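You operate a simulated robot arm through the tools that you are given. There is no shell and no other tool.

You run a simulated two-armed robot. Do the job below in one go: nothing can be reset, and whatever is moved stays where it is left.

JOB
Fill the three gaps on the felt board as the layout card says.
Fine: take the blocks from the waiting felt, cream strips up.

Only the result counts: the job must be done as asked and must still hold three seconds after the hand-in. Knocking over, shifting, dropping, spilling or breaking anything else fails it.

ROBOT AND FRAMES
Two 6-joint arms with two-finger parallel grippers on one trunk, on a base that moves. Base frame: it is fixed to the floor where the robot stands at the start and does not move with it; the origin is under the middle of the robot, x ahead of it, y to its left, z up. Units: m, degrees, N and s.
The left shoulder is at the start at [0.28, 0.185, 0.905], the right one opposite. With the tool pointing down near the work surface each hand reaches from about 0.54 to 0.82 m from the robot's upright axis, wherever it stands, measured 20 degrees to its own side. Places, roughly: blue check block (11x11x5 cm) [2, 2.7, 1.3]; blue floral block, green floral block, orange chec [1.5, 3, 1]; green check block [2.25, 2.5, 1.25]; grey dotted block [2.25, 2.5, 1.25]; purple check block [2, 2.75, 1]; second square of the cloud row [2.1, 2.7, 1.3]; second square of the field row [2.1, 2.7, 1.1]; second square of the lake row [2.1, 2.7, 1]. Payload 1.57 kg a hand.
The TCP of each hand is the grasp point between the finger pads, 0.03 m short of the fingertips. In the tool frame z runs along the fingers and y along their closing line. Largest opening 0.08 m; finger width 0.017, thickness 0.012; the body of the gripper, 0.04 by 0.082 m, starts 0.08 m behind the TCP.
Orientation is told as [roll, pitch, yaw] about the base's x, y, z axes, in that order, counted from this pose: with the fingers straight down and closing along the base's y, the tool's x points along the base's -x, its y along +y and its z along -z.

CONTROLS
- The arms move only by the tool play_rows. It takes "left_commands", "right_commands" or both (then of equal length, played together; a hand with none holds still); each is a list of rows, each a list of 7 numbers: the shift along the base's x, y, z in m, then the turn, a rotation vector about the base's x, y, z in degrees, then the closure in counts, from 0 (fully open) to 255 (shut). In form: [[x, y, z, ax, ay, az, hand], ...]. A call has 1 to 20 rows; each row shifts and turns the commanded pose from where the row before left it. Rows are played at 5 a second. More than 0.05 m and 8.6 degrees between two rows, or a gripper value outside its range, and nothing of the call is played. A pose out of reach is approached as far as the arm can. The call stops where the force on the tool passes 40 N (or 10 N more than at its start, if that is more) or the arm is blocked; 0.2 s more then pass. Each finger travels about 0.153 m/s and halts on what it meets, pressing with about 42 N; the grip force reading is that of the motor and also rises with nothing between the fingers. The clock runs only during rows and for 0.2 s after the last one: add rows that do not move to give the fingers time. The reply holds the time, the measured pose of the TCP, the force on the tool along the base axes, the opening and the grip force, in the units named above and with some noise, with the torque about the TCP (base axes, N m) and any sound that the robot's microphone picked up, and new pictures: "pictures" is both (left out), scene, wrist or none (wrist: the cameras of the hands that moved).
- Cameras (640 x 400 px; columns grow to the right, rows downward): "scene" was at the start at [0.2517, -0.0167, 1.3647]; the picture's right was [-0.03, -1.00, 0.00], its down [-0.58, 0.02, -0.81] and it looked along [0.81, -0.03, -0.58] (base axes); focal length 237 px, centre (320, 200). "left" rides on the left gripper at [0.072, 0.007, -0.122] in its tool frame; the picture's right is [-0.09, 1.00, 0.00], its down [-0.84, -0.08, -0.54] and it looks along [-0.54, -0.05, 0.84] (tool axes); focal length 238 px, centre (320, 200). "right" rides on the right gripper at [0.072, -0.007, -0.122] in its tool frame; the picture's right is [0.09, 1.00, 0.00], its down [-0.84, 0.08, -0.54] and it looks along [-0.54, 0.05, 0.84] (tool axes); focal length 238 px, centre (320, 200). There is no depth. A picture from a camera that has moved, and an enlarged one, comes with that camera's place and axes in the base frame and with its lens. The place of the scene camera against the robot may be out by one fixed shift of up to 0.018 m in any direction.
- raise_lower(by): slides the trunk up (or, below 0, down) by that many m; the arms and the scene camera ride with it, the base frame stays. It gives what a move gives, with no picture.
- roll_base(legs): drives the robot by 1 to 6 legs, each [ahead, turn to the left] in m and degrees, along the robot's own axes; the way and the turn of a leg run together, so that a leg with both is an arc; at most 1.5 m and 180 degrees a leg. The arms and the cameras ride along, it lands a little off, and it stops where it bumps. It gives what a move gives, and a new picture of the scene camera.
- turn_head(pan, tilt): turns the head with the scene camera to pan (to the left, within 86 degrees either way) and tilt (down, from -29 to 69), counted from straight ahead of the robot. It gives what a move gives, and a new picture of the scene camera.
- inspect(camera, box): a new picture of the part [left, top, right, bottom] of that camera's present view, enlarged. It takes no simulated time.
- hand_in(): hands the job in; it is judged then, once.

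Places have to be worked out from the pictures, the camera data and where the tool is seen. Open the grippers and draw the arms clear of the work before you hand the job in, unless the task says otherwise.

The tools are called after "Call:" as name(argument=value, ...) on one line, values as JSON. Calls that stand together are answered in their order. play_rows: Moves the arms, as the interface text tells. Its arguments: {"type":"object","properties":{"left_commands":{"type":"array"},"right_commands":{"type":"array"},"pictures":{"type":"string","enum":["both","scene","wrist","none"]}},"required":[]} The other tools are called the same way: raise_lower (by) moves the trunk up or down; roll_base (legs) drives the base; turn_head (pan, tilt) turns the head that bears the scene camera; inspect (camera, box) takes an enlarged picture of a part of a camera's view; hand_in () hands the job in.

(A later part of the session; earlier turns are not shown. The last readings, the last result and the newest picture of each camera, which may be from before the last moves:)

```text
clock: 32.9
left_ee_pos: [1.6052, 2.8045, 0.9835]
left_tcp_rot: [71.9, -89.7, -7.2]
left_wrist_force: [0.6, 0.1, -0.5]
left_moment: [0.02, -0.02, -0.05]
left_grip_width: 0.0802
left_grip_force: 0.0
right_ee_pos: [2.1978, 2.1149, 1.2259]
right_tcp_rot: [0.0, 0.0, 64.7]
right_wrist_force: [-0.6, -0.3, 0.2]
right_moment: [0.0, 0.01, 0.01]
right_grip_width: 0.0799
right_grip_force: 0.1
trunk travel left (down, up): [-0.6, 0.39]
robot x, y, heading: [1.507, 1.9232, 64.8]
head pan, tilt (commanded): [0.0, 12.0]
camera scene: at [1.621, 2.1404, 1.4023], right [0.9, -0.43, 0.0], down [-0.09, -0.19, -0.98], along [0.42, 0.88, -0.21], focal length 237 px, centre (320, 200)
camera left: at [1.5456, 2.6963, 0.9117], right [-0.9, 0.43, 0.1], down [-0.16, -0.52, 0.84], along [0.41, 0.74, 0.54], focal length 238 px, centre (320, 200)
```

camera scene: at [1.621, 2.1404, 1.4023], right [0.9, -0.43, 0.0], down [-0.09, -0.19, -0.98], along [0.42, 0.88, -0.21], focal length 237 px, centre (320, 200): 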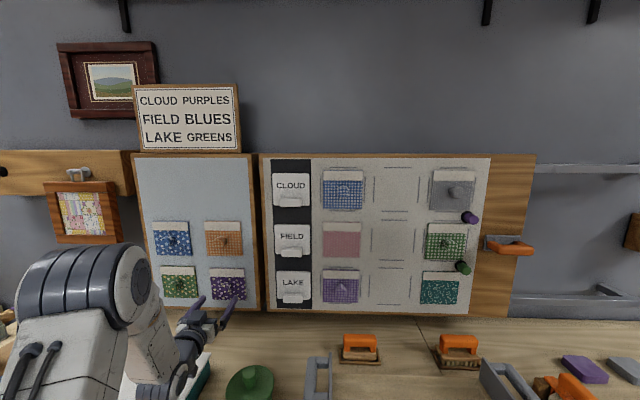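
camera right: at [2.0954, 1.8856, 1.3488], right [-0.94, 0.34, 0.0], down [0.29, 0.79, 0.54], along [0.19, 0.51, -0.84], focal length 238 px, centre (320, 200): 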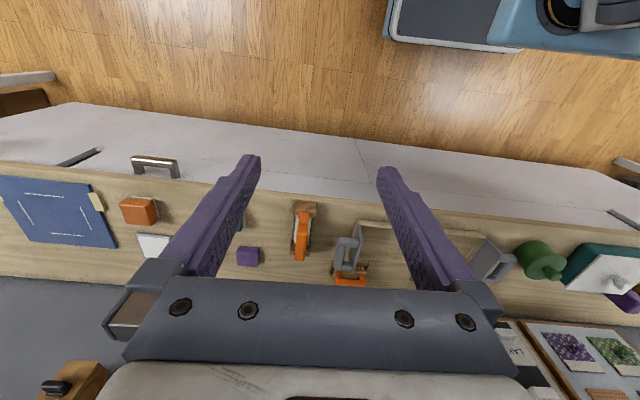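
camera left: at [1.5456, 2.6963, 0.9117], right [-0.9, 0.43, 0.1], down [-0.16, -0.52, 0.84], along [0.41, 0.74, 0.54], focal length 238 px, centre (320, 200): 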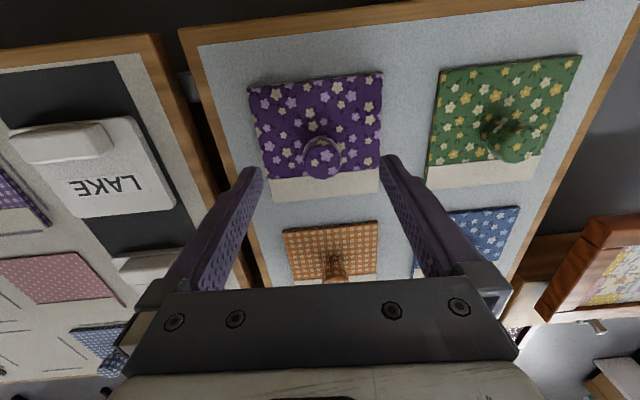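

The knob is centred between the fingers; its face is ~0.05 m ahead of the TCP and the pad face ~0.055 m beyond the tips. I advance 0.045 m and close on the knob.

Call:
play_rows(left_commands=[[0.0064, 0.0136, 0.001, 0, 0, 0, 0], [0.0064, 0.0136, 0.001, 0, 0, 0, 0], [0.0064, 0.0136, 0.001, 0, 0, 0, 0], [0, 0, 0, 0, 0, 0, 0], [0, 0, 0, 0, 0, 0, 255], [0, 0, 0, 0, 0, 0, 255], [0, 0, 0, 0, 0, 0, 255], [0, 0, 0, 0, 0, 0, 255]], pictures="both")

```text
clock: 34.7
left_ee_pos: [1.623, 2.845, 0.9855]
left_tcp_rot: [78.1, -89.8, -13.6]
left_wrist_force: [-0.8, -0.8, -0.3]
left_moment: [-0.09, 0.06, -0.03]
left_grip_width: 0.0296
left_grip_force: 39.4
right_ee_pos: [2.1984, 2.1155, 1.2279]
right_tcp_rot: [0.0, 0.0, 64.7]
right_wrist_force: [0.7, 0.1, -0.3]
right_moment: [-0.02, 0.02, -0.02]
right_grip_width: 0.0799
right_grip_force: 0.1
trunk travel left (down, up): [-0.6, 0.39]
robot x, y, heading: [1.5097, 1.9251, 64.9]
head pan, tilt (commanded): [0.0, 12.0]
camera scene: at [1.6209, 2.1406, 1.4023], right [0.9, -0.43, 0.0], down [-0.09, -0.19, -0.98], along [0.42, 0.88, -0.21], focal length 237 px, centre (320, 200)
camera left: at [1.5638, 2.7374, 0.9146], right [-0.9, 0.43, 0.1], down [-0.16, -0.52, 0.84], along [0.41, 0.74, 0.54], focal length 238 px, centre (320, 200)
```

scene: 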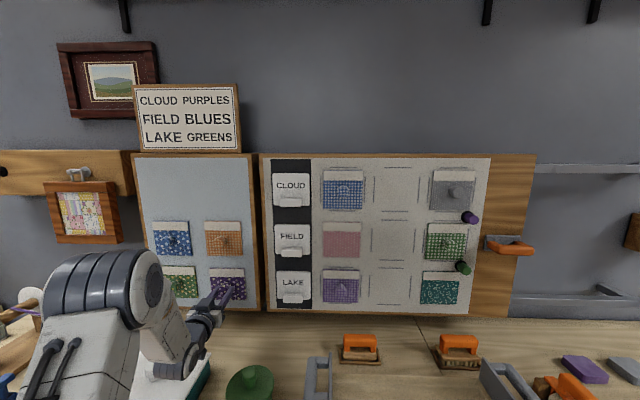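
left: 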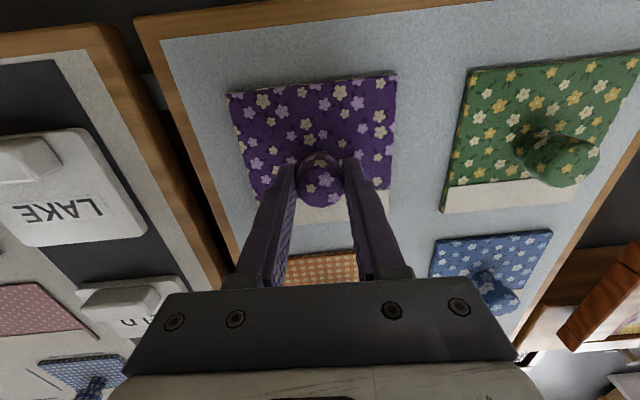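

The knob is gripped (0.0296 m wide, 39 N). I pull straight back slowly and watch the force.

Call:
play_rows(left_commands=[[-0.0043, -0.009, 0, 0, 0, 0, 255], [-0.0043, -0.009, 0, 0, 0, 0, 255], [-0.0043, -0.009, 0, 0, 0, 0, 255], [-0.0043, -0.009, 0, 0, 0, 0, 255], [-0.0043, -0.009, 0, 0, 0, 0, 255], [0, 0, 0, 0, 0, 0, 255]], pictures="both")

```text
clock: 36.1
left_ee_pos: [1.601, 2.7993, 0.986]
left_tcp_rot: [80.2, -89.7, -15.6]
left_wrist_force: [-0.9, 0.1, -0.4]
left_moment: [-0.01, 0.02, 0.01]
left_grip_width: 0.0295
left_grip_force: 39.0
right_ee_pos: [2.1989, 2.1152, 1.2265]
right_tcp_rot: [0.0, 0.1, 64.7]
right_wrist_force: [-0.5, -0.6, -0.1]
right_moment: [0.0, -0.02, 0.0]
right_grip_width: 0.08
right_grip_force: 0.1
trunk travel left (down, up): [-0.6, 0.39]
robot x, y, heading: [1.5055, 1.928, 64.8]
head pan, tilt (commanded): [0.0, 12.0]
camera scene: at [1.621, 2.1404, 1.4023], right [0.9, -0.43, 0.0], down [-0.09, -0.19, -0.98], along [0.42, 0.88, -0.21], focal length 237 px, centre (320, 200)
camera left: at [1.542, 2.6916, 0.9146], right [-0.9, 0.43, 0.1], down [-0.16, -0.52, 0.84], along [0.41, 0.74, 0.54], focal length 238 px, centre (320, 200)
```

scene: 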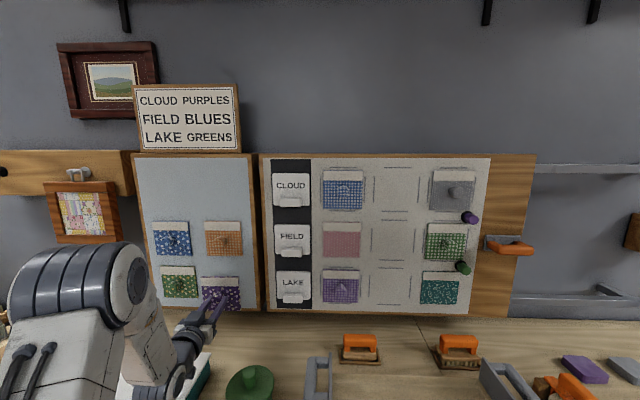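
left: 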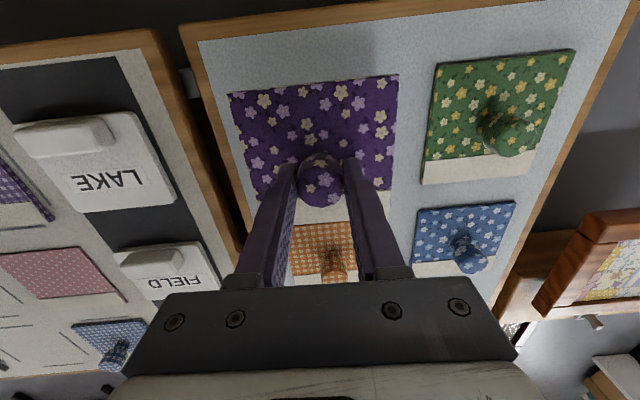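

The purple block came off cleanly and is held. Before moving, I take sharper enlargements of the felt board from the scene camera to fix the gap centres and the board's angle.

Call:
inspect(camera="scene", box=[310, 155, 430, 230])

Call:
inspect(camera="scene", box=[380, 155, 500, 230])

Call:
inspect(camera="scene", box=[310, 240, 430, 315])

Call:
inspect(camera="scene", box=[370, 240, 490, 315])

```text
5.33 times, centred on (370, 192) of scene
camera zoom: at [1.621, 2.1404, 1.4023], right [0.9, -0.43, 0.0], down [-0.09, -0.19, -0.98], along [0.42, 0.88, -0.21], focal length 1263 px, centre (53, 240)
```

zoom: 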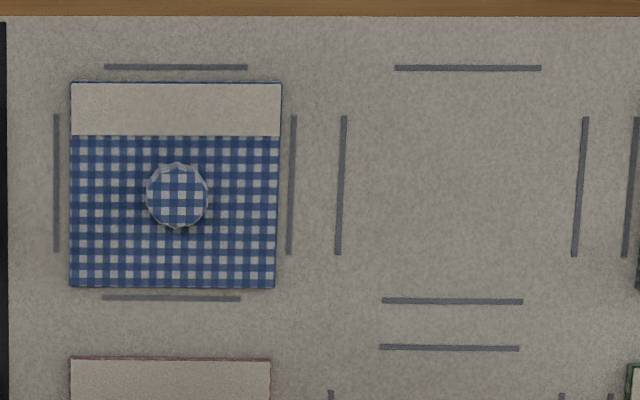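

```text
5.33 times, centred on (440, 192) of scene
camera zoom: at [1.621, 2.1404, 1.4023], right [0.9, -0.43, 0.0], down [-0.09, -0.19, -0.98], along [0.42, 0.88, -0.21], focal length 1263 px, centre (-320, 240)
```

zoom: 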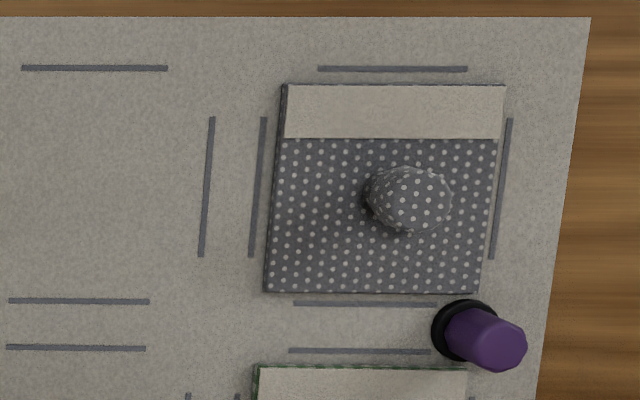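

```text
5.33 times, centred on (370, 278) of scene
camera zoom: at [1.621, 2.1404, 1.4023], right [0.9, -0.43, 0.0], down [-0.09, -0.19, -0.98], along [0.42, 0.88, -0.21], focal length 1263 px, centre (53, -213)
```

zoom: 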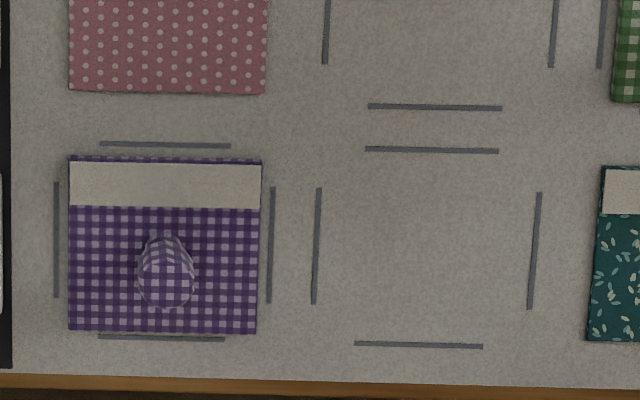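

```text
5.33 times, centred on (430, 278) of scene
camera zoom: at [1.621, 2.1404, 1.4023], right [0.9, -0.43, 0.0], down [-0.09, -0.19, -0.98], along [0.42, 0.88, -0.21], focal length 1263 px, centre (-267, -213)
```

zoom: 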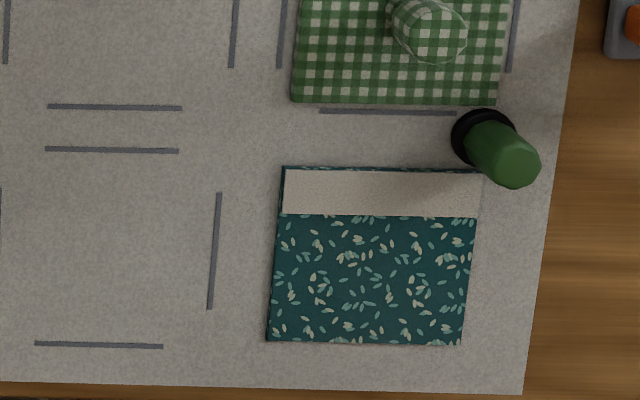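

The board is turned about 2° (right side nearer), gaps centred near s≈0.76 with z≈1.29, 1.14, 0.987, and frames ~12.5 cm for 11 cm blocks. I pull the purple block further back clear of the knobs and labels, then raise the trunk 0.1 m for comfortable reach to the cloud row.

Call:
play_rows(left_commands=[[-0.0138, -0.0294, 0, 0, 0, 0, 255], [-0.0138, -0.0294, 0, 0, 0, 0, 255], [0, 0, 0, 0, 0, 0, 255]], pictures="wrist")

Call:
raise_lower(by=0.1)

```text
clock: 36.9
left_ee_pos: [1.5733, 2.7412, 0.9859]
left_tcp_rot: [78.3, -89.7, -13.6]
left_wrist_force: [-0.3, 0.9, 0.5]
left_moment: [0.01, 0.03, -0.02]
left_grip_width: 0.0295
left_grip_force: 38.8
right_ee_pos: [2.1989, 2.1156, 1.2269]
right_tcp_rot: [0.0, 0.0, 64.7]
right_wrist_force: [0.0, -0.6, 0.3]
right_moment: [-0.01, 0.03, -0.04]
right_grip_width: 0.0798
right_grip_force: 0.0
trunk travel left (down, up): [-0.6, 0.39]
robot x, y, heading: [1.5104, 1.9279, 64.4]
head pan, tilt (commanded): [0.0, 12.0]
camera left: at [1.5151, 2.6325, 0.9148], right [-0.9, 0.43, 0.1], down [-0.16, -0.52, 0.84], along [0.41, 0.74, 0.54], focal length 238 px, centre (320, 200)
```

left: 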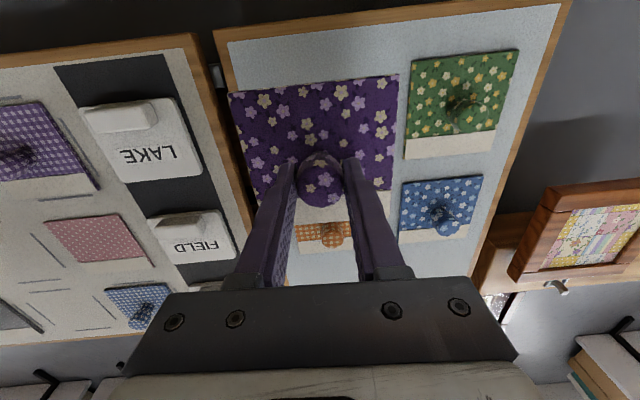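

```text
clock: 38.2
left_ee_pos: [1.5746, 2.7401, 1.0848]
left_tcp_rot: [77.0, -89.7, -12.6]
left_wrist_force: [0.2, 0.0, -0.6]
left_moment: [0.0, 0.0, 0.01]
left_grip_width: 0.0294
left_grip_force: 38.9
right_ee_pos: [2.1986, 2.1161, 1.3269]
right_tcp_rot: [0.0, 0.0, 64.7]
right_wrist_force: [1.0, 0.0, -0.1]
right_moment: [0.02, 0.02, 0.01]
right_grip_width: 0.0803
right_grip_force: 0.0
trunk travel left (down, up): [-0.7, 0.29]
robot x, y, heading: [1.5098, 1.9274, 64.8]
head pan, tilt (commanded): [0.0, 12.0]
```

Now at (1.575, 2.740, 1.085), I carry the block right 0.504 m and up 0.204 m in front of the cloud gap, staying ~9 cm off the board.

Call:
play_rows(left_commands=[[0.038, -0.0179, 0.017, 0, 0, 0, 255], [0.038, -0.0179, 0.017, 0, 0, 0, 255], [0.038, -0.0179, 0.017, 0, 0, 0, 255], [0.038, -0.0179, 0.017, 0, 0, 0, 255], [0.038, -0.0179, 0.017, 0, 0, 0, 255], [0.038, -0.0179, 0.017, 0, 0, 0, 255], [0.038, -0.0179, 0.017, 0, 0, 0, 255], [0.038, -0.0179, 0.017, 0, 0, 0, 255], [0.038, -0.0179, 0.017, 0, 0, 0, 255], [0.038, -0.0179, 0.017, 0, 0, 0, 255], [0.038, -0.0179, 0.017, 0, 0, 0, 255], [0.038, -0.0179, 0.017, 0, 0, 0, 255], [0, 0, 0, 0, 0, 0, 255]], pictures="both")

```text
clock: 41.0
left_ee_pos: [2.0319, 2.5253, 1.2917]
left_tcp_rot: [77.1, -89.6, -12.3]
left_wrist_force: [-0.4, 0.6, 0.5]
left_moment: [-0.03, -0.02, 0.04]
left_grip_width: 0.0296
left_grip_force: 38.9
right_ee_pos: [2.1974, 2.1148, 1.3269]
right_tcp_rot: [0.0, 0.0, 64.7]
right_wrist_force: [-0.4, -0.9, 0.7]
right_moment: [0.0, 0.03, -0.02]
right_grip_width: 0.08
right_grip_force: 0.2
trunk travel left (down, up): [-0.7, 0.29]
robot x, y, heading: [1.5139, 1.9246, 64.9]
head pan, tilt (commanded): [0.0, 12.0]
camera scene: at [1.6213, 2.1403, 1.5023], right [0.9, -0.43, 0.0], down [-0.09, -0.19, -0.98], along [0.42, 0.88, -0.21], focal length 237 px, centre (320, 200)
camera left: at [1.9718, 2.418, 1.2205], right [-0.9, 0.43, 0.1], down [-0.16, -0.52, 0.84], along [0.41, 0.74, 0.54], focal length 238 px, centre (320, 200)
```

scene: 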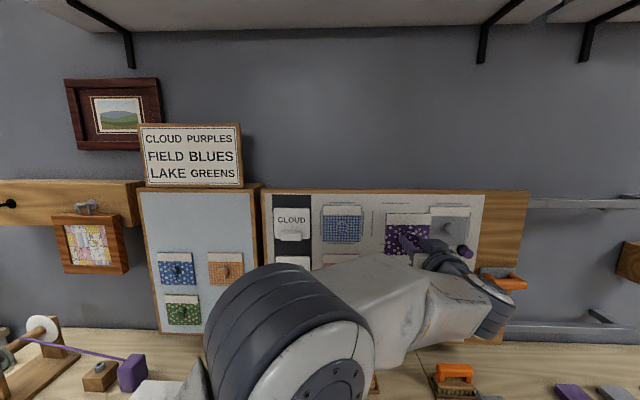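
left: 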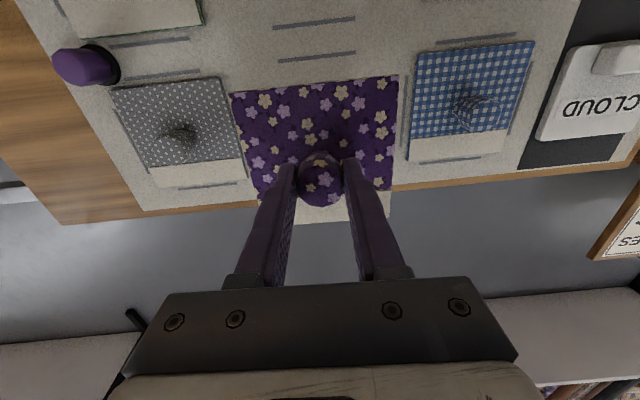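

The purple block is in front of the cloud gap, ~8–9 cm off the board. I advance 0.055 m and compare block edges with the frame dashes.

Call:
play_rows(left_commands=[[0.0117, 0.0249, 0, 0, 0, 0, 255], [0.0117, 0.0249, 0, 0, 0, 0, 255], [0, 0, 0, 0, 0, 0, 255]], pictures="both")

Call:
inspect(camera="left", box=[200, 20, 440, 170])

Call:
inspect(camera="scene", box=[310, 180, 490, 280])

```text
clock: 41.8
left_ee_pos: [2.0541, 2.5753, 1.2905]
left_tcp_rot: [77.8, -89.8, -13.2]
left_wrist_force: [-0.1, -1.0, -1.0]
left_moment: [-0.02, 0.03, -0.02]
left_grip_width: 0.0295
left_grip_force: 39.3
right_ee_pos: [2.1981, 2.1154, 1.3268]
right_tcp_rot: [-0.1, -0.1, 64.8]
right_wrist_force: [-0.1, 0.4, -0.6]
right_moment: [-0.02, -0.01, 0.0]
right_grip_width: 0.0801
right_grip_force: 0.1
trunk travel left (down, up): [-0.7, 0.29]
robot x, y, heading: [1.51, 1.926, 64.9]
head pan, tilt (commanded): [0.0, 12.0]
camera scene: at [1.6212, 2.1405, 1.5023], right [0.9, -0.43, 0.0], down [-0.09, -0.19, -0.98], along [0.42, 0.88, -0.21], focal length 237 px, centre (320, 200)
camera left: at [1.9947, 2.4682, 1.2194], right [-0.9, 0.43, 0.1], down [-0.16, -0.52, 0.84], along [0.41, 0.74, 0.54], focal length 238 px, centre (320, 200)
```

scene: 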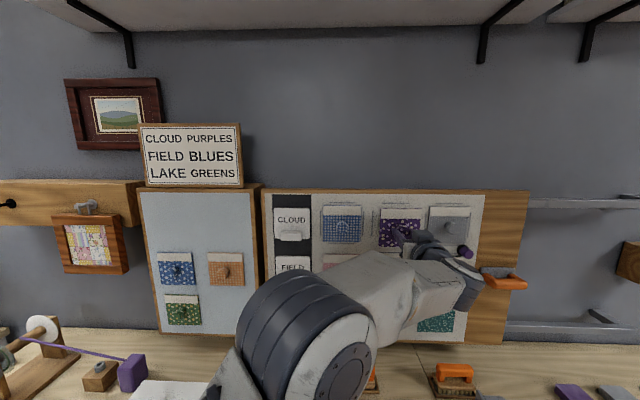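
left: 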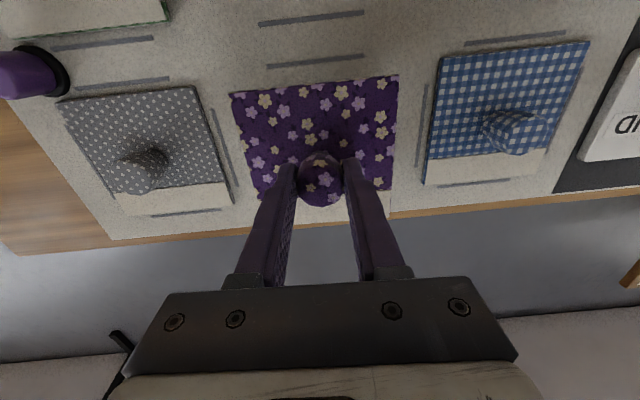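

```text
2.67 times, centred on (320, 95) of left
camera zoom: at [1.9947, 2.4682, 1.2194], right [-0.9, 0.43, 0.1], down [-0.16, -0.52, 0.84], along [0.41, 0.74, 0.54], focal length 636 px, centre (320, 480)
```

zoom: 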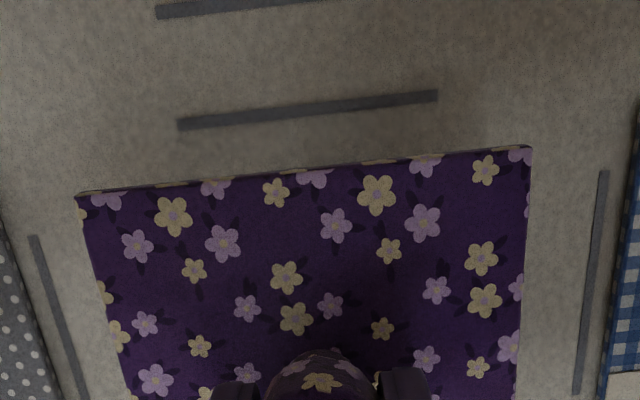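

```text
3.56 times, centred on (400, 230) of scene
camera zoom: at [1.6212, 2.1405, 1.5023], right [0.9, -0.43, 0.0], down [-0.09, -0.19, -0.98], along [0.42, 0.88, -0.21], focal length 842 px, centre (36, 93)
```

zoom: 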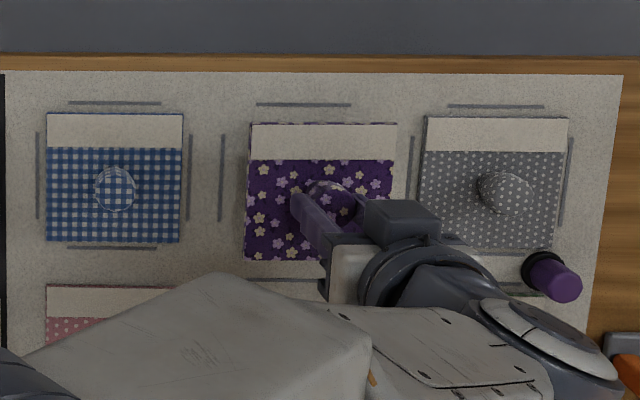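

The block sits about 2 mm high and 1 mm right of the frame centre, with ~4 cm to the felt. I trim that and advance 0.03 m, then check force.

Call:
play_rows(left_commands=[[-0.0009, 0.0004, -0.002, 0, 0, 0, 255], [0.0064, 0.0136, 0, 0, 0, 0, 255], [0.0064, 0.0136, 0, 0, 0, 0, 255], [0, 0, 0, 0, 0, 0, 255]], pictures="both")

Call:
inspect(camera="left", box=[200, 20, 440, 170])

Call:
inspect(camera="scene", box=[310, 180, 490, 280])

```text
clock: 42.8
left_ee_pos: [2.0666, 2.6029, 1.2885]
left_tcp_rot: [74.0, -89.7, -9.3]
left_wrist_force: [-0.1, 1.1, -0.7]
left_moment: [0.0, 0.02, -0.02]
left_grip_width: 0.0295
left_grip_force: 38.9
right_ee_pos: [2.1979, 2.1157, 1.3269]
right_tcp_rot: [-0.1, 0.1, 64.7]
right_wrist_force: [-0.4, -0.8, 0.3]
right_moment: [0.01, 0.02, -0.01]
right_grip_width: 0.0798
right_grip_force: 0.1
trunk travel left (down, up): [-0.7, 0.29]
robot x, y, heading: [1.5111, 1.9219, 64.7]
head pan, tilt (commanded): [0.0, 12.0]
camera scene: at [1.6211, 2.1404, 1.5023], right [0.9, -0.43, 0.0], down [-0.09, -0.19, -0.98], along [0.42, 0.88, -0.21], focal length 237 px, centre (320, 200)
camera left: at [2.0069, 2.4958, 1.2167], right [-0.9, 0.43, 0.1], down [-0.16, -0.52, 0.84], along [0.41, 0.74, 0.54], focal length 238 px, centre (320, 200)
```

scene: 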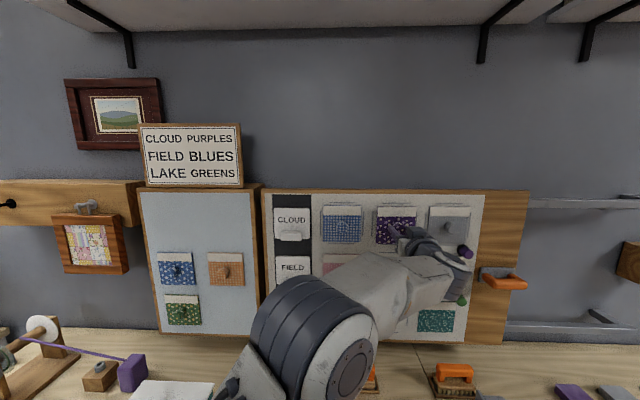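
left: 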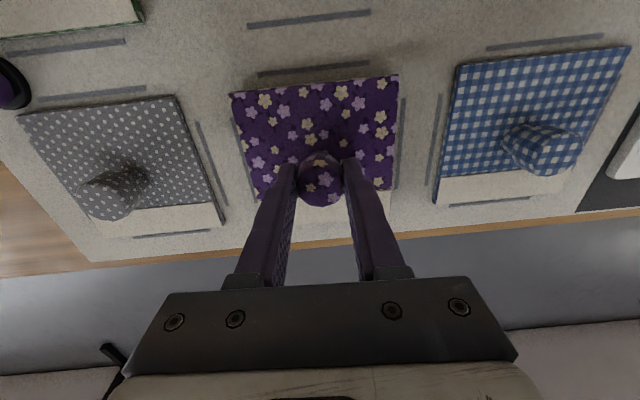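

```text
2.67 times, centred on (320, 95) of left
camera zoom: at [2.0069, 2.4958, 1.2167], right [-0.9, 0.43, 0.1], down [-0.16, -0.52, 0.84], along [0.41, 0.74, 0.54], focal length 636 px, centre (320, 480)
```

zoom: 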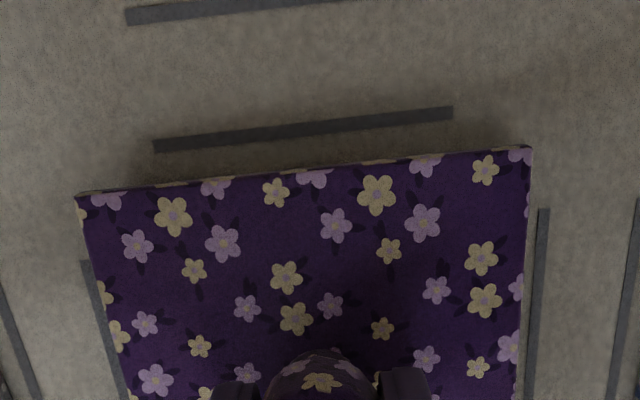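

```text
3.56 times, centred on (400, 230) of scene
camera zoom: at [1.6211, 2.1404, 1.5023], right [0.9, -0.43, 0.0], down [-0.09, -0.19, -0.98], along [0.42, 0.88, -0.21], focal length 842 px, centre (36, 93)
```

zoom: 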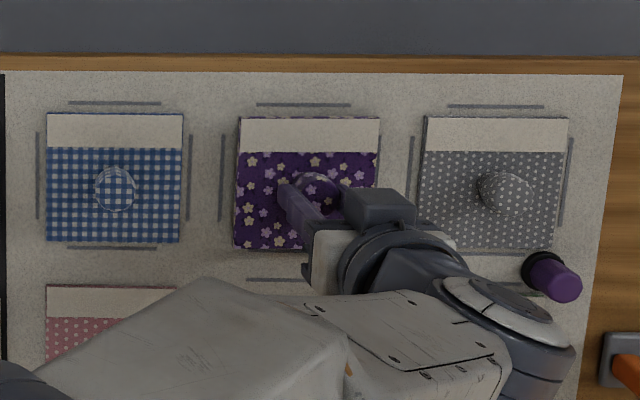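

Aligned now: bottom gap ≈8 mm and side margins equal. About 1 cm remains, so I press forward in small steps.

Call:
play_rows(left_commands=[[0.0017, 0.0036, 0, 0, 0, 0, 255], [0.0017, 0.0036, 0, 0, 0, 0, 255], [0.0013, 0.0027, 0, 0, 0, 0, 255], [0, 0, 0, 0, 0, 0, 255]], pictures="wrist")

```text
clock: 43.8
left_ee_pos: [2.0715, 2.6114, 1.288]
left_tcp_rot: [89.6, -89.7, -25.1]
left_wrist_force: [-15.4, -18.4, -2.6]
left_moment: [-0.14, 0.2, -0.67]
left_grip_width: 0.0296
left_grip_force: 38.7
right_ee_pos: [2.197, 2.114, 1.3278]
right_tcp_rot: [0.0, 0.0, 64.8]
right_wrist_force: [-0.3, 0.3, 0.2]
right_moment: [0.01, 0.01, 0.01]
right_grip_width: 0.0798
right_grip_force: 0.1
trunk travel left (down, up): [-0.7, 0.29]
robot x, y, heading: [1.513, 1.9257, 64.8]
head pan, tilt (commanded): [0.0, 12.0]
camera left: at [2.0111, 2.504, 1.2173], right [-0.9, 0.43, 0.1], down [-0.16, -0.52, 0.84], along [0.41, 0.74, 0.54], focal length 238 px, centre (320, 200)
```

left: 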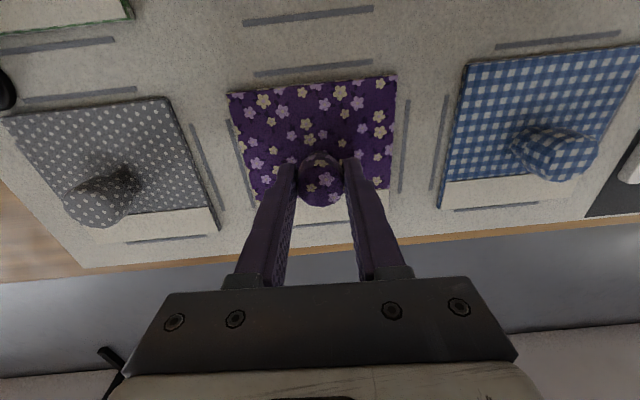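

Contact at ~23 N, with a yaw moment showing the right edge touching first. I look closely at how the block sits before easing the yaw.

Call:
inspect(camera="left", box=[200, 40, 440, 220])

Call:
inspect(camera="scene", box=[355, 195, 455, 260])

```text
2.22 times, centred on (320, 130) of left
camera zoom: at [2.0111, 2.504, 1.2173], right [-0.9, 0.43, 0.1], down [-0.16, -0.52, 0.84], along [0.41, 0.74, 0.54], focal length 530 px, centre (320, 356)
```

zoom: 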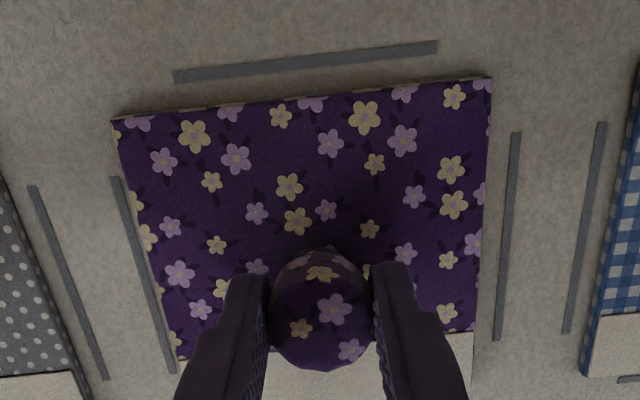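

```text
6.15 times, centred on (405, 228) of scene
camera zoom: at [1.62, 2.1392, 1.5026], right [0.9, -0.43, 0.0], down [-0.09, -0.19, -0.98], along [0.42, 0.89, -0.21], focal length 1458 px, centre (-203, 31)
```

zoom: 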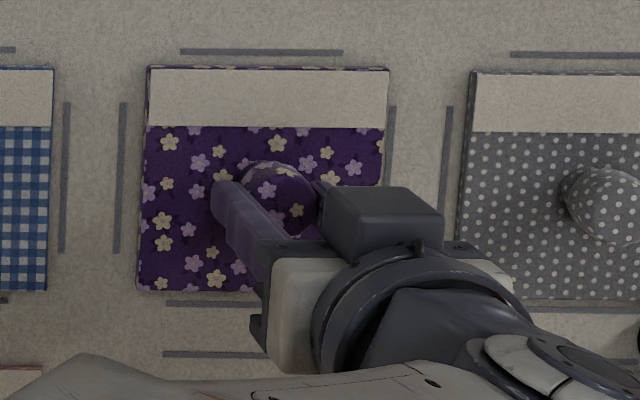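

The block is centred to within ~1–2 mm; only its yaw is ~2° off the board. I back off 4 mm, turn the tool −2° with a small leftward compensation, and press again.

Call:
play_rows(left_commands=[[-0.003, -0.0063, 0, 0, 0, 0, 255], [-0.0018, 0.0008, 0, 0, 0, -2.0, 255], [0.0015, 0.0031, 0, 0, 0, 0, 255], [0.0015, 0.0031, 0, 0, 0, 0, 255], [0, 0, 0, 0, 0, 0, 255]], pictures="wrist")

```text
clock: 45.0
left_ee_pos: [2.0692, 2.6107, 1.2879]
left_tcp_rot: [72.3, -89.6, -9.8]
left_wrist_force: [-11.3, -14.8, -4.4]
left_moment: [0.05, -0.03, 0.05]
left_grip_width: 0.0294
left_grip_force: 38.7
right_ee_pos: [2.1973, 2.1138, 1.3269]
right_tcp_rot: [0.0, 0.0, 64.7]
right_wrist_force: [0.4, -0.5, 0.4]
right_moment: [0.04, 0.0, -0.01]
right_grip_width: 0.0799
right_grip_force: 0.1
trunk travel left (down, up): [-0.7, 0.29]
robot x, y, heading: [1.5077, 1.9267, 64.9]
head pan, tilt (commanded): [0.0, 12.0]
camera left: at [2.0055, 2.5063, 1.2165], right [-0.88, 0.46, 0.1], down [-0.18, -0.52, 0.84], along [0.43, 0.72, 0.54], focal length 238 px, centre (320, 200)
```

left: 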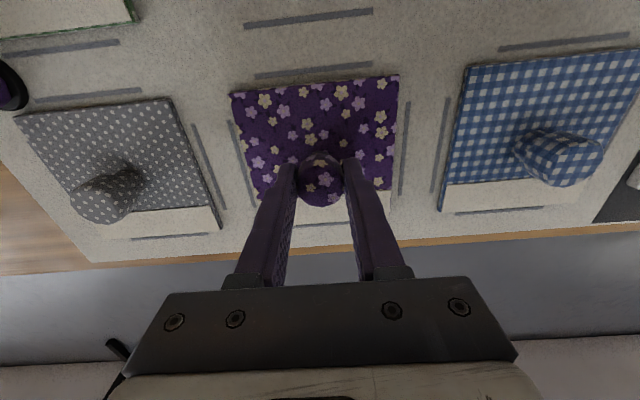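

Moment is now ~0 with ~18 N press: the block lies flush. I check alignment before releasing.

Call:
inspect(camera="left", box=[200, 40, 440, 220])

Call:
inspect(camera="scene", box=[355, 195, 455, 260])

```text
2.22 times, centred on (320, 130) of left
camera zoom: at [2.0055, 2.5063, 1.2165], right [-0.88, 0.46, 0.1], down [-0.18, -0.52, 0.84], along [0.43, 0.72, 0.54], focal length 530 px, centre (320, 356)
```

zoom: 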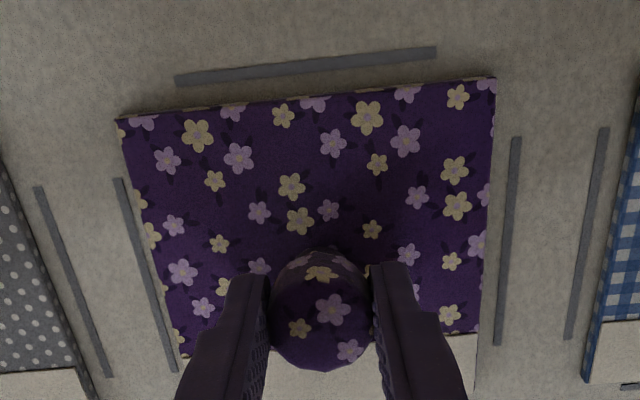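

```text
6.15 times, centred on (405, 228) of scene
camera zoom: at [1.6203, 2.1394, 1.5024], right [0.9, -0.43, 0.0], down [-0.09, -0.19, -0.98], along [0.42, 0.89, -0.21], focal length 1458 px, centre (-203, 31)
```

zoom: 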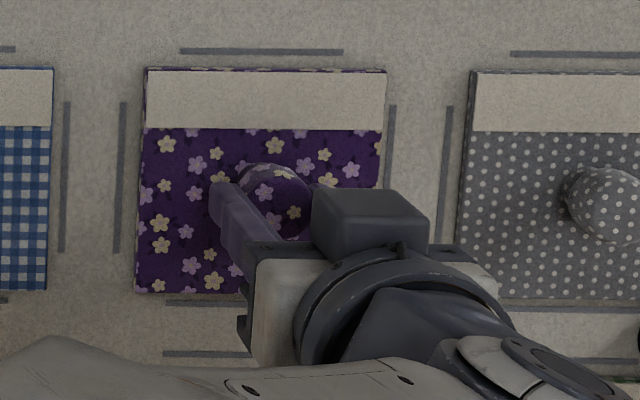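

Placement is good and flush. I press slightly harder for the felt to hold, then open the fingers.

Call:
play_rows(left_commands=[[0.0008, 0.0016, 0, 0, 0, 0, 255], [0, 0, 0, 0, 0, 0, 255], [0, 0, 0, 0, 0, 0, 255]], pictures="none")

Call:
play_rows(left_commands=[[0, 0, 0, 0, 0, 0, 0], [0, 0, 0, 0, 0, 0, 0], [0, 0, 0, 0, 0, 0, 0]], pictures="both")

```text
clock: 45.8
left_ee_pos: [2.0691, 2.613, 1.2868]
left_tcp_rot: [74.7, -89.6, -12.2]
left_wrist_force: [-16.5, -24.1, -10.8]
left_moment: [-0.18, 0.05, 0.04]
left_grip_width: 0.0294
left_grip_force: 39.1
right_ee_pos: [2.1982, 2.1146, 1.3274]
right_tcp_rot: [0.0, 0.0, 64.8]
right_wrist_force: [0.5, -0.1, -0.1]
right_moment: [0.0, 0.01, 0.0]
right_grip_width: 0.0802
right_grip_force: 0.1
trunk travel left (down, up): [-0.7, 0.29]
robot x, y, heading: [1.5096, 1.9245, 65.0]
head pan, tilt (commanded): [0.0, 12.0]
```

```text
clock: 46.6
left_ee_pos: [2.0694, 2.6149, 1.2892]
left_tcp_rot: [83.5, -89.6, -20.8]
left_wrist_force: [0.8, 0.1, 1.1]
left_moment: [-0.01, 0.01, 0.01]
left_grip_width: 0.0801
left_grip_force: 0.0
right_ee_pos: [2.198, 2.1158, 1.3275]
right_tcp_rot: [0.0, 0.0, 64.6]
right_wrist_force: [0.0, 0.2, 0.2]
right_moment: [0.01, 0.01, 0.0]
right_grip_width: 0.0801
right_grip_force: 0.0
trunk travel left (down, up): [-0.7, 0.29]
robot x, y, heading: [1.5059, 1.927, 64.8]
head pan, tilt (commanded): [0.0, 12.0]
camera scene: at [1.621, 2.1404, 1.5023], right [0.9, -0.43, 0.0], down [-0.09, -0.19, -0.98], along [0.42, 0.88, -0.21], focal length 237 px, centre (320, 200)
camera left: at [2.0067, 2.5097, 1.2172], right [-0.88, 0.46, 0.1], down [-0.18, -0.52, 0.84], along [0.43, 0.72, 0.54], focal length 238 px, centre (320, 200)
```

scene: 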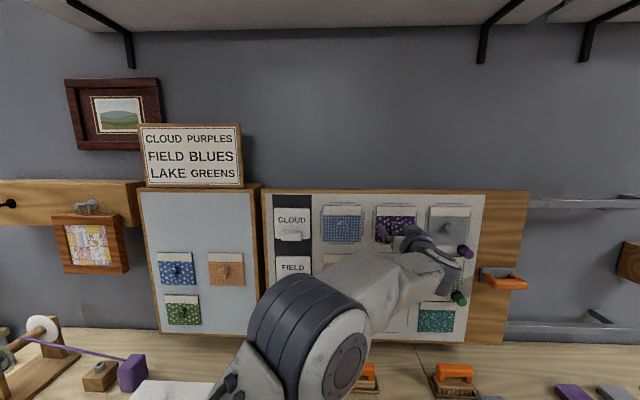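
left: 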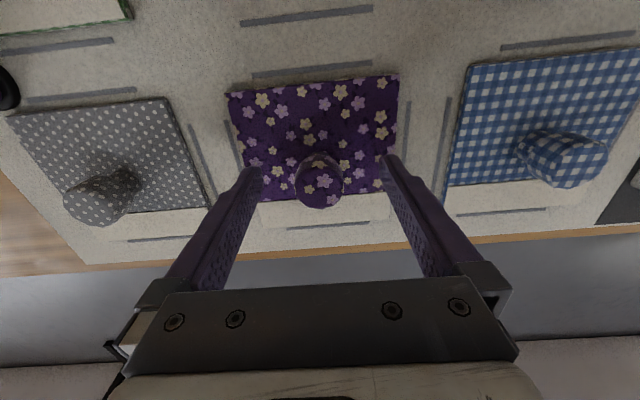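

The purple block stays put in the cloud gap with the fingers open. I draw straight back 0.13 m and verify.

Call:
play_rows(left_commands=[[-0.0116, -0.0222, 0, 0, 0, 0, 0], [-0.0208, -0.0399, 0, 0, 0, 0, 0], [-0.0208, -0.0399, 0, 0, 0, 0, 0], [-0.0069, -0.0133, 0, 0, 0, 0, 0], [0, 0, 0, 0, 0, 0, 0]], pictures="both")

```text
clock: 47.8
left_ee_pos: [2.0086, 2.4991, 1.2885]
left_tcp_rot: [84.1, -89.7, -21.4]
left_wrist_force: [0.8, -0.3, -0.5]
left_moment: [0.03, 0.02, 0.01]
left_grip_width: 0.0801
left_grip_force: 0.2
right_ee_pos: [2.1993, 2.1162, 1.3268]
right_tcp_rot: [0.0, 0.1, 64.7]
right_wrist_force: [-0.2, 0.4, -0.5]
right_moment: [-0.03, -0.02, 0.01]
right_grip_width: 0.0801
right_grip_force: 0.1
trunk travel left (down, up): [-0.7, 0.29]
robot x, y, heading: [1.507, 1.9218, 64.8]
head pan, tilt (commanded): [0.0, 12.0]
camera scene: at [1.6209, 2.1403, 1.5023], right [0.9, -0.43, 0.0], down [-0.09, -0.19, -0.98], along [0.42, 0.88, -0.21], focal length 237 px, centre (320, 200)
camera left: at [1.946, 2.3933, 1.2165], right [-0.88, 0.46, 0.1], down [-0.18, -0.52, 0.84], along [0.43, 0.72, 0.54], focal length 238 px, centre (320, 200)
```

scene: 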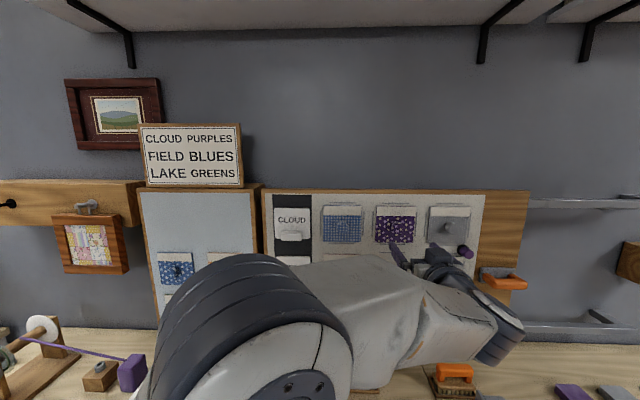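
left: 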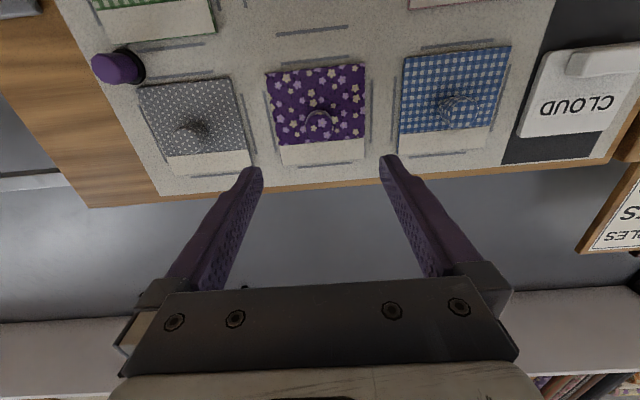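

The purple block holds in the cloud gap. Next the blue floral block: I move the empty hand left to s≈0.10, z≈1.138 at standoff, turning back +2.2°.

Call:
play_rows(left_commands=[[-0.0394, 0.0185, -0.01, 0, 0, 2.2, 0], [-0.0394, 0.0185, -0.01, 0, 0, 0, 0], [-0.0394, 0.0185, -0.01, 0, 0, 0, 0], [-0.0394, 0.0185, -0.01, 0, 0, 0, 0], [-0.0394, 0.0185, -0.01, 0, 0, 0, 0], [-0.0394, 0.0185, -0.01, 0, 0, 0, 0], [-0.0394, 0.0185, -0.01, 0, 0, 0, 0], [-0.0394, 0.0185, -0.01, 0, 0, 0, 0], [-0.0394, 0.0185, -0.01, 0, 0, 0, 0], [-0.0394, 0.0185, -0.01, 0, 0, 0, 0], [-0.0394, 0.0185, -0.01, 0, 0, 0, 0], [-0.0394, 0.0185, -0.01, 0, 0, 0, 0], [-0.0394, 0.0185, -0.01, 0, 0, 0, 0], [-0.0394, 0.0185, -0.01, 0, 0, 0, 0], [-0.0394, 0.0185, -0.01, 0, 0, 0, 0], [0, 0, 0, 0, 0, 0, 0]], pictures="both")

```text
clock: 51.2
left_ee_pos: [1.4193, 2.7805, 1.1406]
left_tcp_rot: [79.2, -89.7, -14.3]
left_wrist_force: [-0.3, 0.0, -0.3]
left_moment: [0.03, -0.02, 0.03]
left_grip_width: 0.0799
left_grip_force: 0.2
left hand out of reach, approached as far as the arm can: row 9
right_ee_pos: [2.1976, 2.115, 1.3271]
right_tcp_rot: [0.0, 0.0, 64.7]
right_wrist_force: [-0.5, 0.3, 0.3]
right_moment: [-0.03, -0.01, 0.01]
right_grip_width: 0.0801
right_grip_force: 0.0
trunk travel left (down, up): [-0.7, 0.29]
robot x, y, heading: [1.513, 1.924, 65.1]
head pan, tilt (commanded): [0.0, 12.0]
camera scene: at [1.6206, 2.1406, 1.5023], right [0.9, -0.43, 0.0], down [-0.09, -0.19, -0.98], along [0.42, 0.88, -0.21], focal length 237 px, centre (320, 200)
camera left: at [1.3598, 2.6736, 1.0686], right [-0.9, 0.42, 0.1], down [-0.16, -0.52, 0.84], along [0.41, 0.74, 0.54], focal length 238 px, centre (320, 200)
```

scene: 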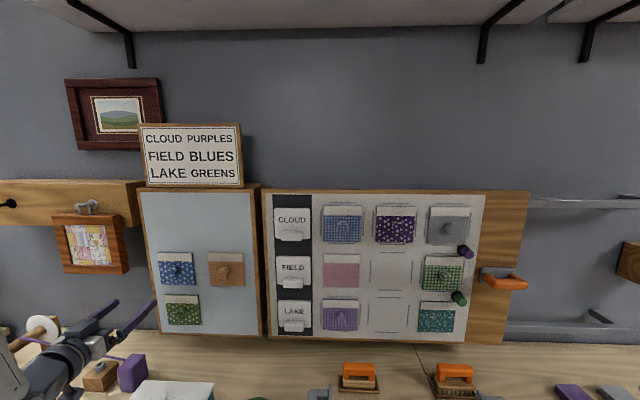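
left: 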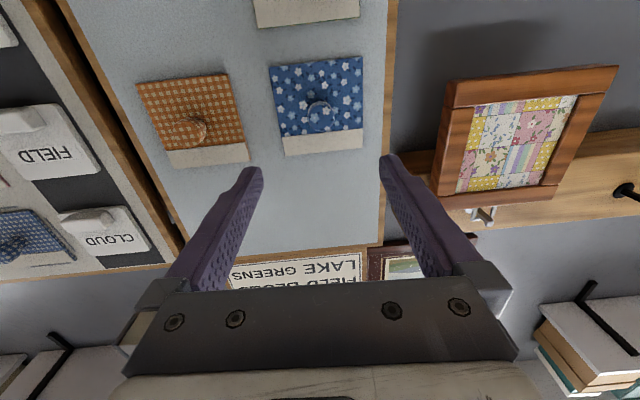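

Blue block is straight ahead. I zoom in for the exact centre before advancing.

Call:
inspect(camera="left", box=[240, 30, 400, 170])

```text
2.86 times, centred on (320, 100) of left
camera zoom: at [1.3598, 2.6736, 1.0686], right [-0.9, 0.42, 0.1], down [-0.16, -0.52, 0.84], along [0.41, 0.74, 0.54], focal length 681 px, centre (320, 486)
```

zoom: 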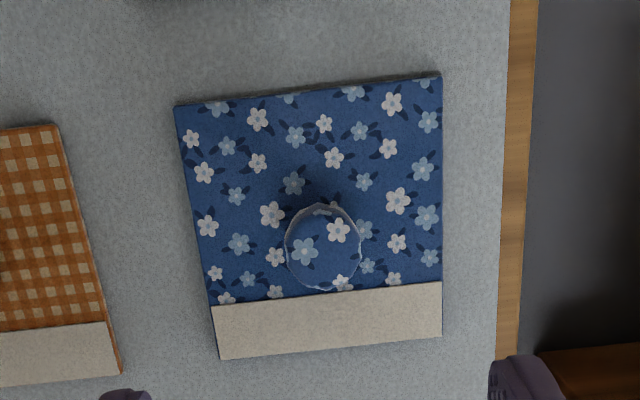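

Blue centre is ~1.135–1.136 high and ~1.5 mm left of the tool line. I trim and advance 0.10 m.

Call:
play_rows(left_commands=[[-0.0014, 0.0006, -0.005, 0, 0, 0, 0], [0.0142, 0.0302, 0, 0, 0, 0, 0], [0.0142, 0.0302, 0, 0, 0, 0, 0], [0.0142, 0.0302, 0, 0, 0, 0, 0], [0, 0, 0, 0, 0, 0, 0]], pictures="wrist")

Call:
inspect(camera="left", box=[220, 50, 420, 230])

```text
clock: 52.4
left_ee_pos: [1.462, 2.8726, 1.1334]
left_tcp_rot: [70.8, -89.6, -5.9]
left_wrist_force: [0.1, -0.6, -0.3]
left_moment: [0.04, 0.0, 0.02]
left_grip_width: 0.08
left_grip_force: 0.1
right_ee_pos: [2.1973, 2.1155, 1.3267]
right_tcp_rot: [0.1, 0.1, 64.5]
right_wrist_force: [0.3, 0.2, 0.2]
right_moment: [-0.01, 0.04, -0.03]
right_grip_width: 0.0798
right_grip_force: 0.1
trunk travel left (down, up): [-0.7, 0.29]
robot x, y, heading: [1.5084, 1.9242, 64.7]
head pan, tilt (commanded): [0.0, 12.0]
camera left: at [1.4031, 2.7648, 1.063], right [-0.9, 0.42, 0.1], down [-0.16, -0.52, 0.84], along [0.41, 0.74, 0.54], focal length 238 px, centre (320, 200)
```

left: 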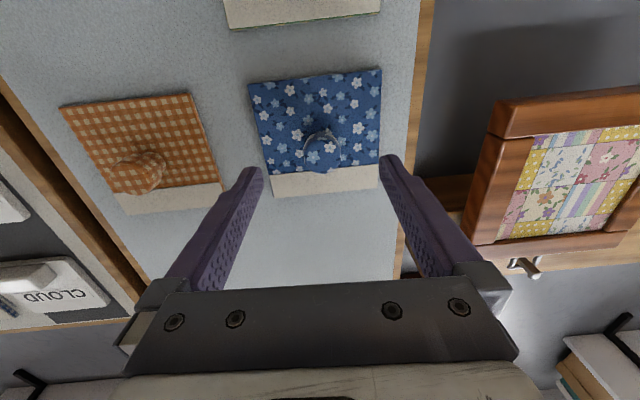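

```text
2.22 times, centred on (320, 140) of left
camera zoom: at [1.4031, 2.7648, 1.063], right [-0.9, 0.42, 0.1], down [-0.16, -0.52, 0.84], along [0.41, 0.74, 0.54], focal length 530 px, centre (320, 333)
```

zoom: 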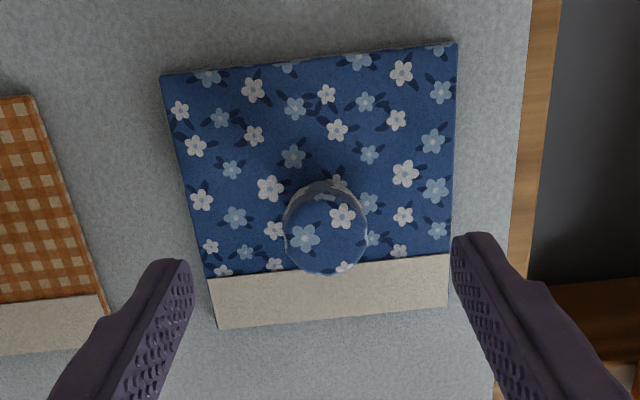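

The felts seem turned ~2° to the tool, so gripping earlier rotated the block to the tool. I set the tool to −2.2° (heading ≈62.6°) now, advance ~0.047 m and grip the blue knob.

Call:
play_rows(left_commands=[[0, 0, 0, 0, 0, -2.2, 0], [0.0063, 0.0145, 0.0007, 0, 0, 0, 0], [0.0063, 0.0145, 0.0007, 0, 0, 0, 0], [0.0062, 0.0146, 0.0006, 0, 0, 0, 0], [0, 0, 0, 0, 0, 0, 0]], pictures="wrist")

Call:
inspect(camera="left", box=[220, 50, 420, 230])

```text
clock: 53.6
left_ee_pos: [1.4791, 2.9165, 1.1368]
left_tcp_rot: [77.5, -89.7, -14.8]
left_wrist_force: [-0.2, -0.4, 0.5]
left_moment: [0.03, 0.0, 0.01]
left_grip_width: 0.0799
left_grip_force: 0.1
right_ee_pos: [2.1973, 2.1156, 1.3278]
right_tcp_rot: [0.0, 0.0, 64.7]
right_wrist_force: [1.2, 0.2, 0.4]
right_moment: [-0.04, 0.01, 0.01]
right_grip_width: 0.08
right_grip_force: 0.0
trunk travel left (down, up): [-0.7, 0.29]
robot x, y, heading: [1.5113, 1.9245, 64.8]
head pan, tilt (commanded): [0.0, 12.0]
camera left: at [1.417, 2.8102, 1.065], right [-0.88, 0.46, 0.1], down [-0.18, -0.52, 0.84], along [0.43, 0.72, 0.54], focal length 238 px, centre (320, 200)
```

left: 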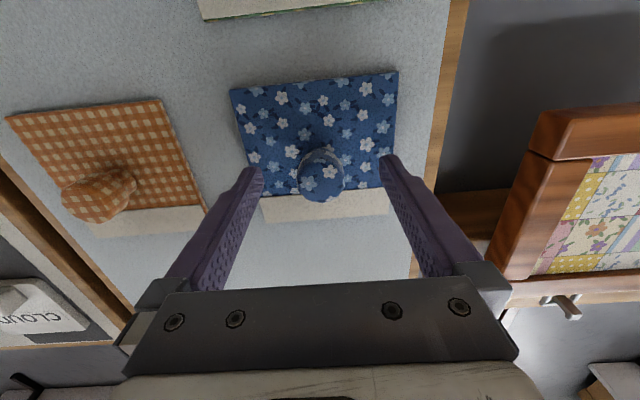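

```text
2.22 times, centred on (320, 140) of left
camera zoom: at [1.417, 2.8102, 1.065], right [-0.88, 0.46, 0.1], down [-0.18, -0.52, 0.84], along [0.43, 0.72, 0.54], focal length 530 px, centre (320, 333)
```

zoom: 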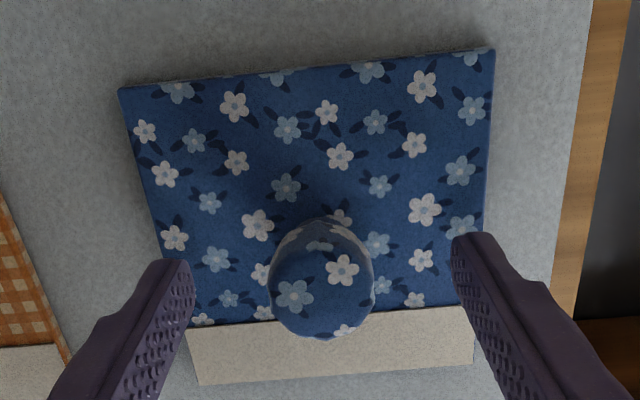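

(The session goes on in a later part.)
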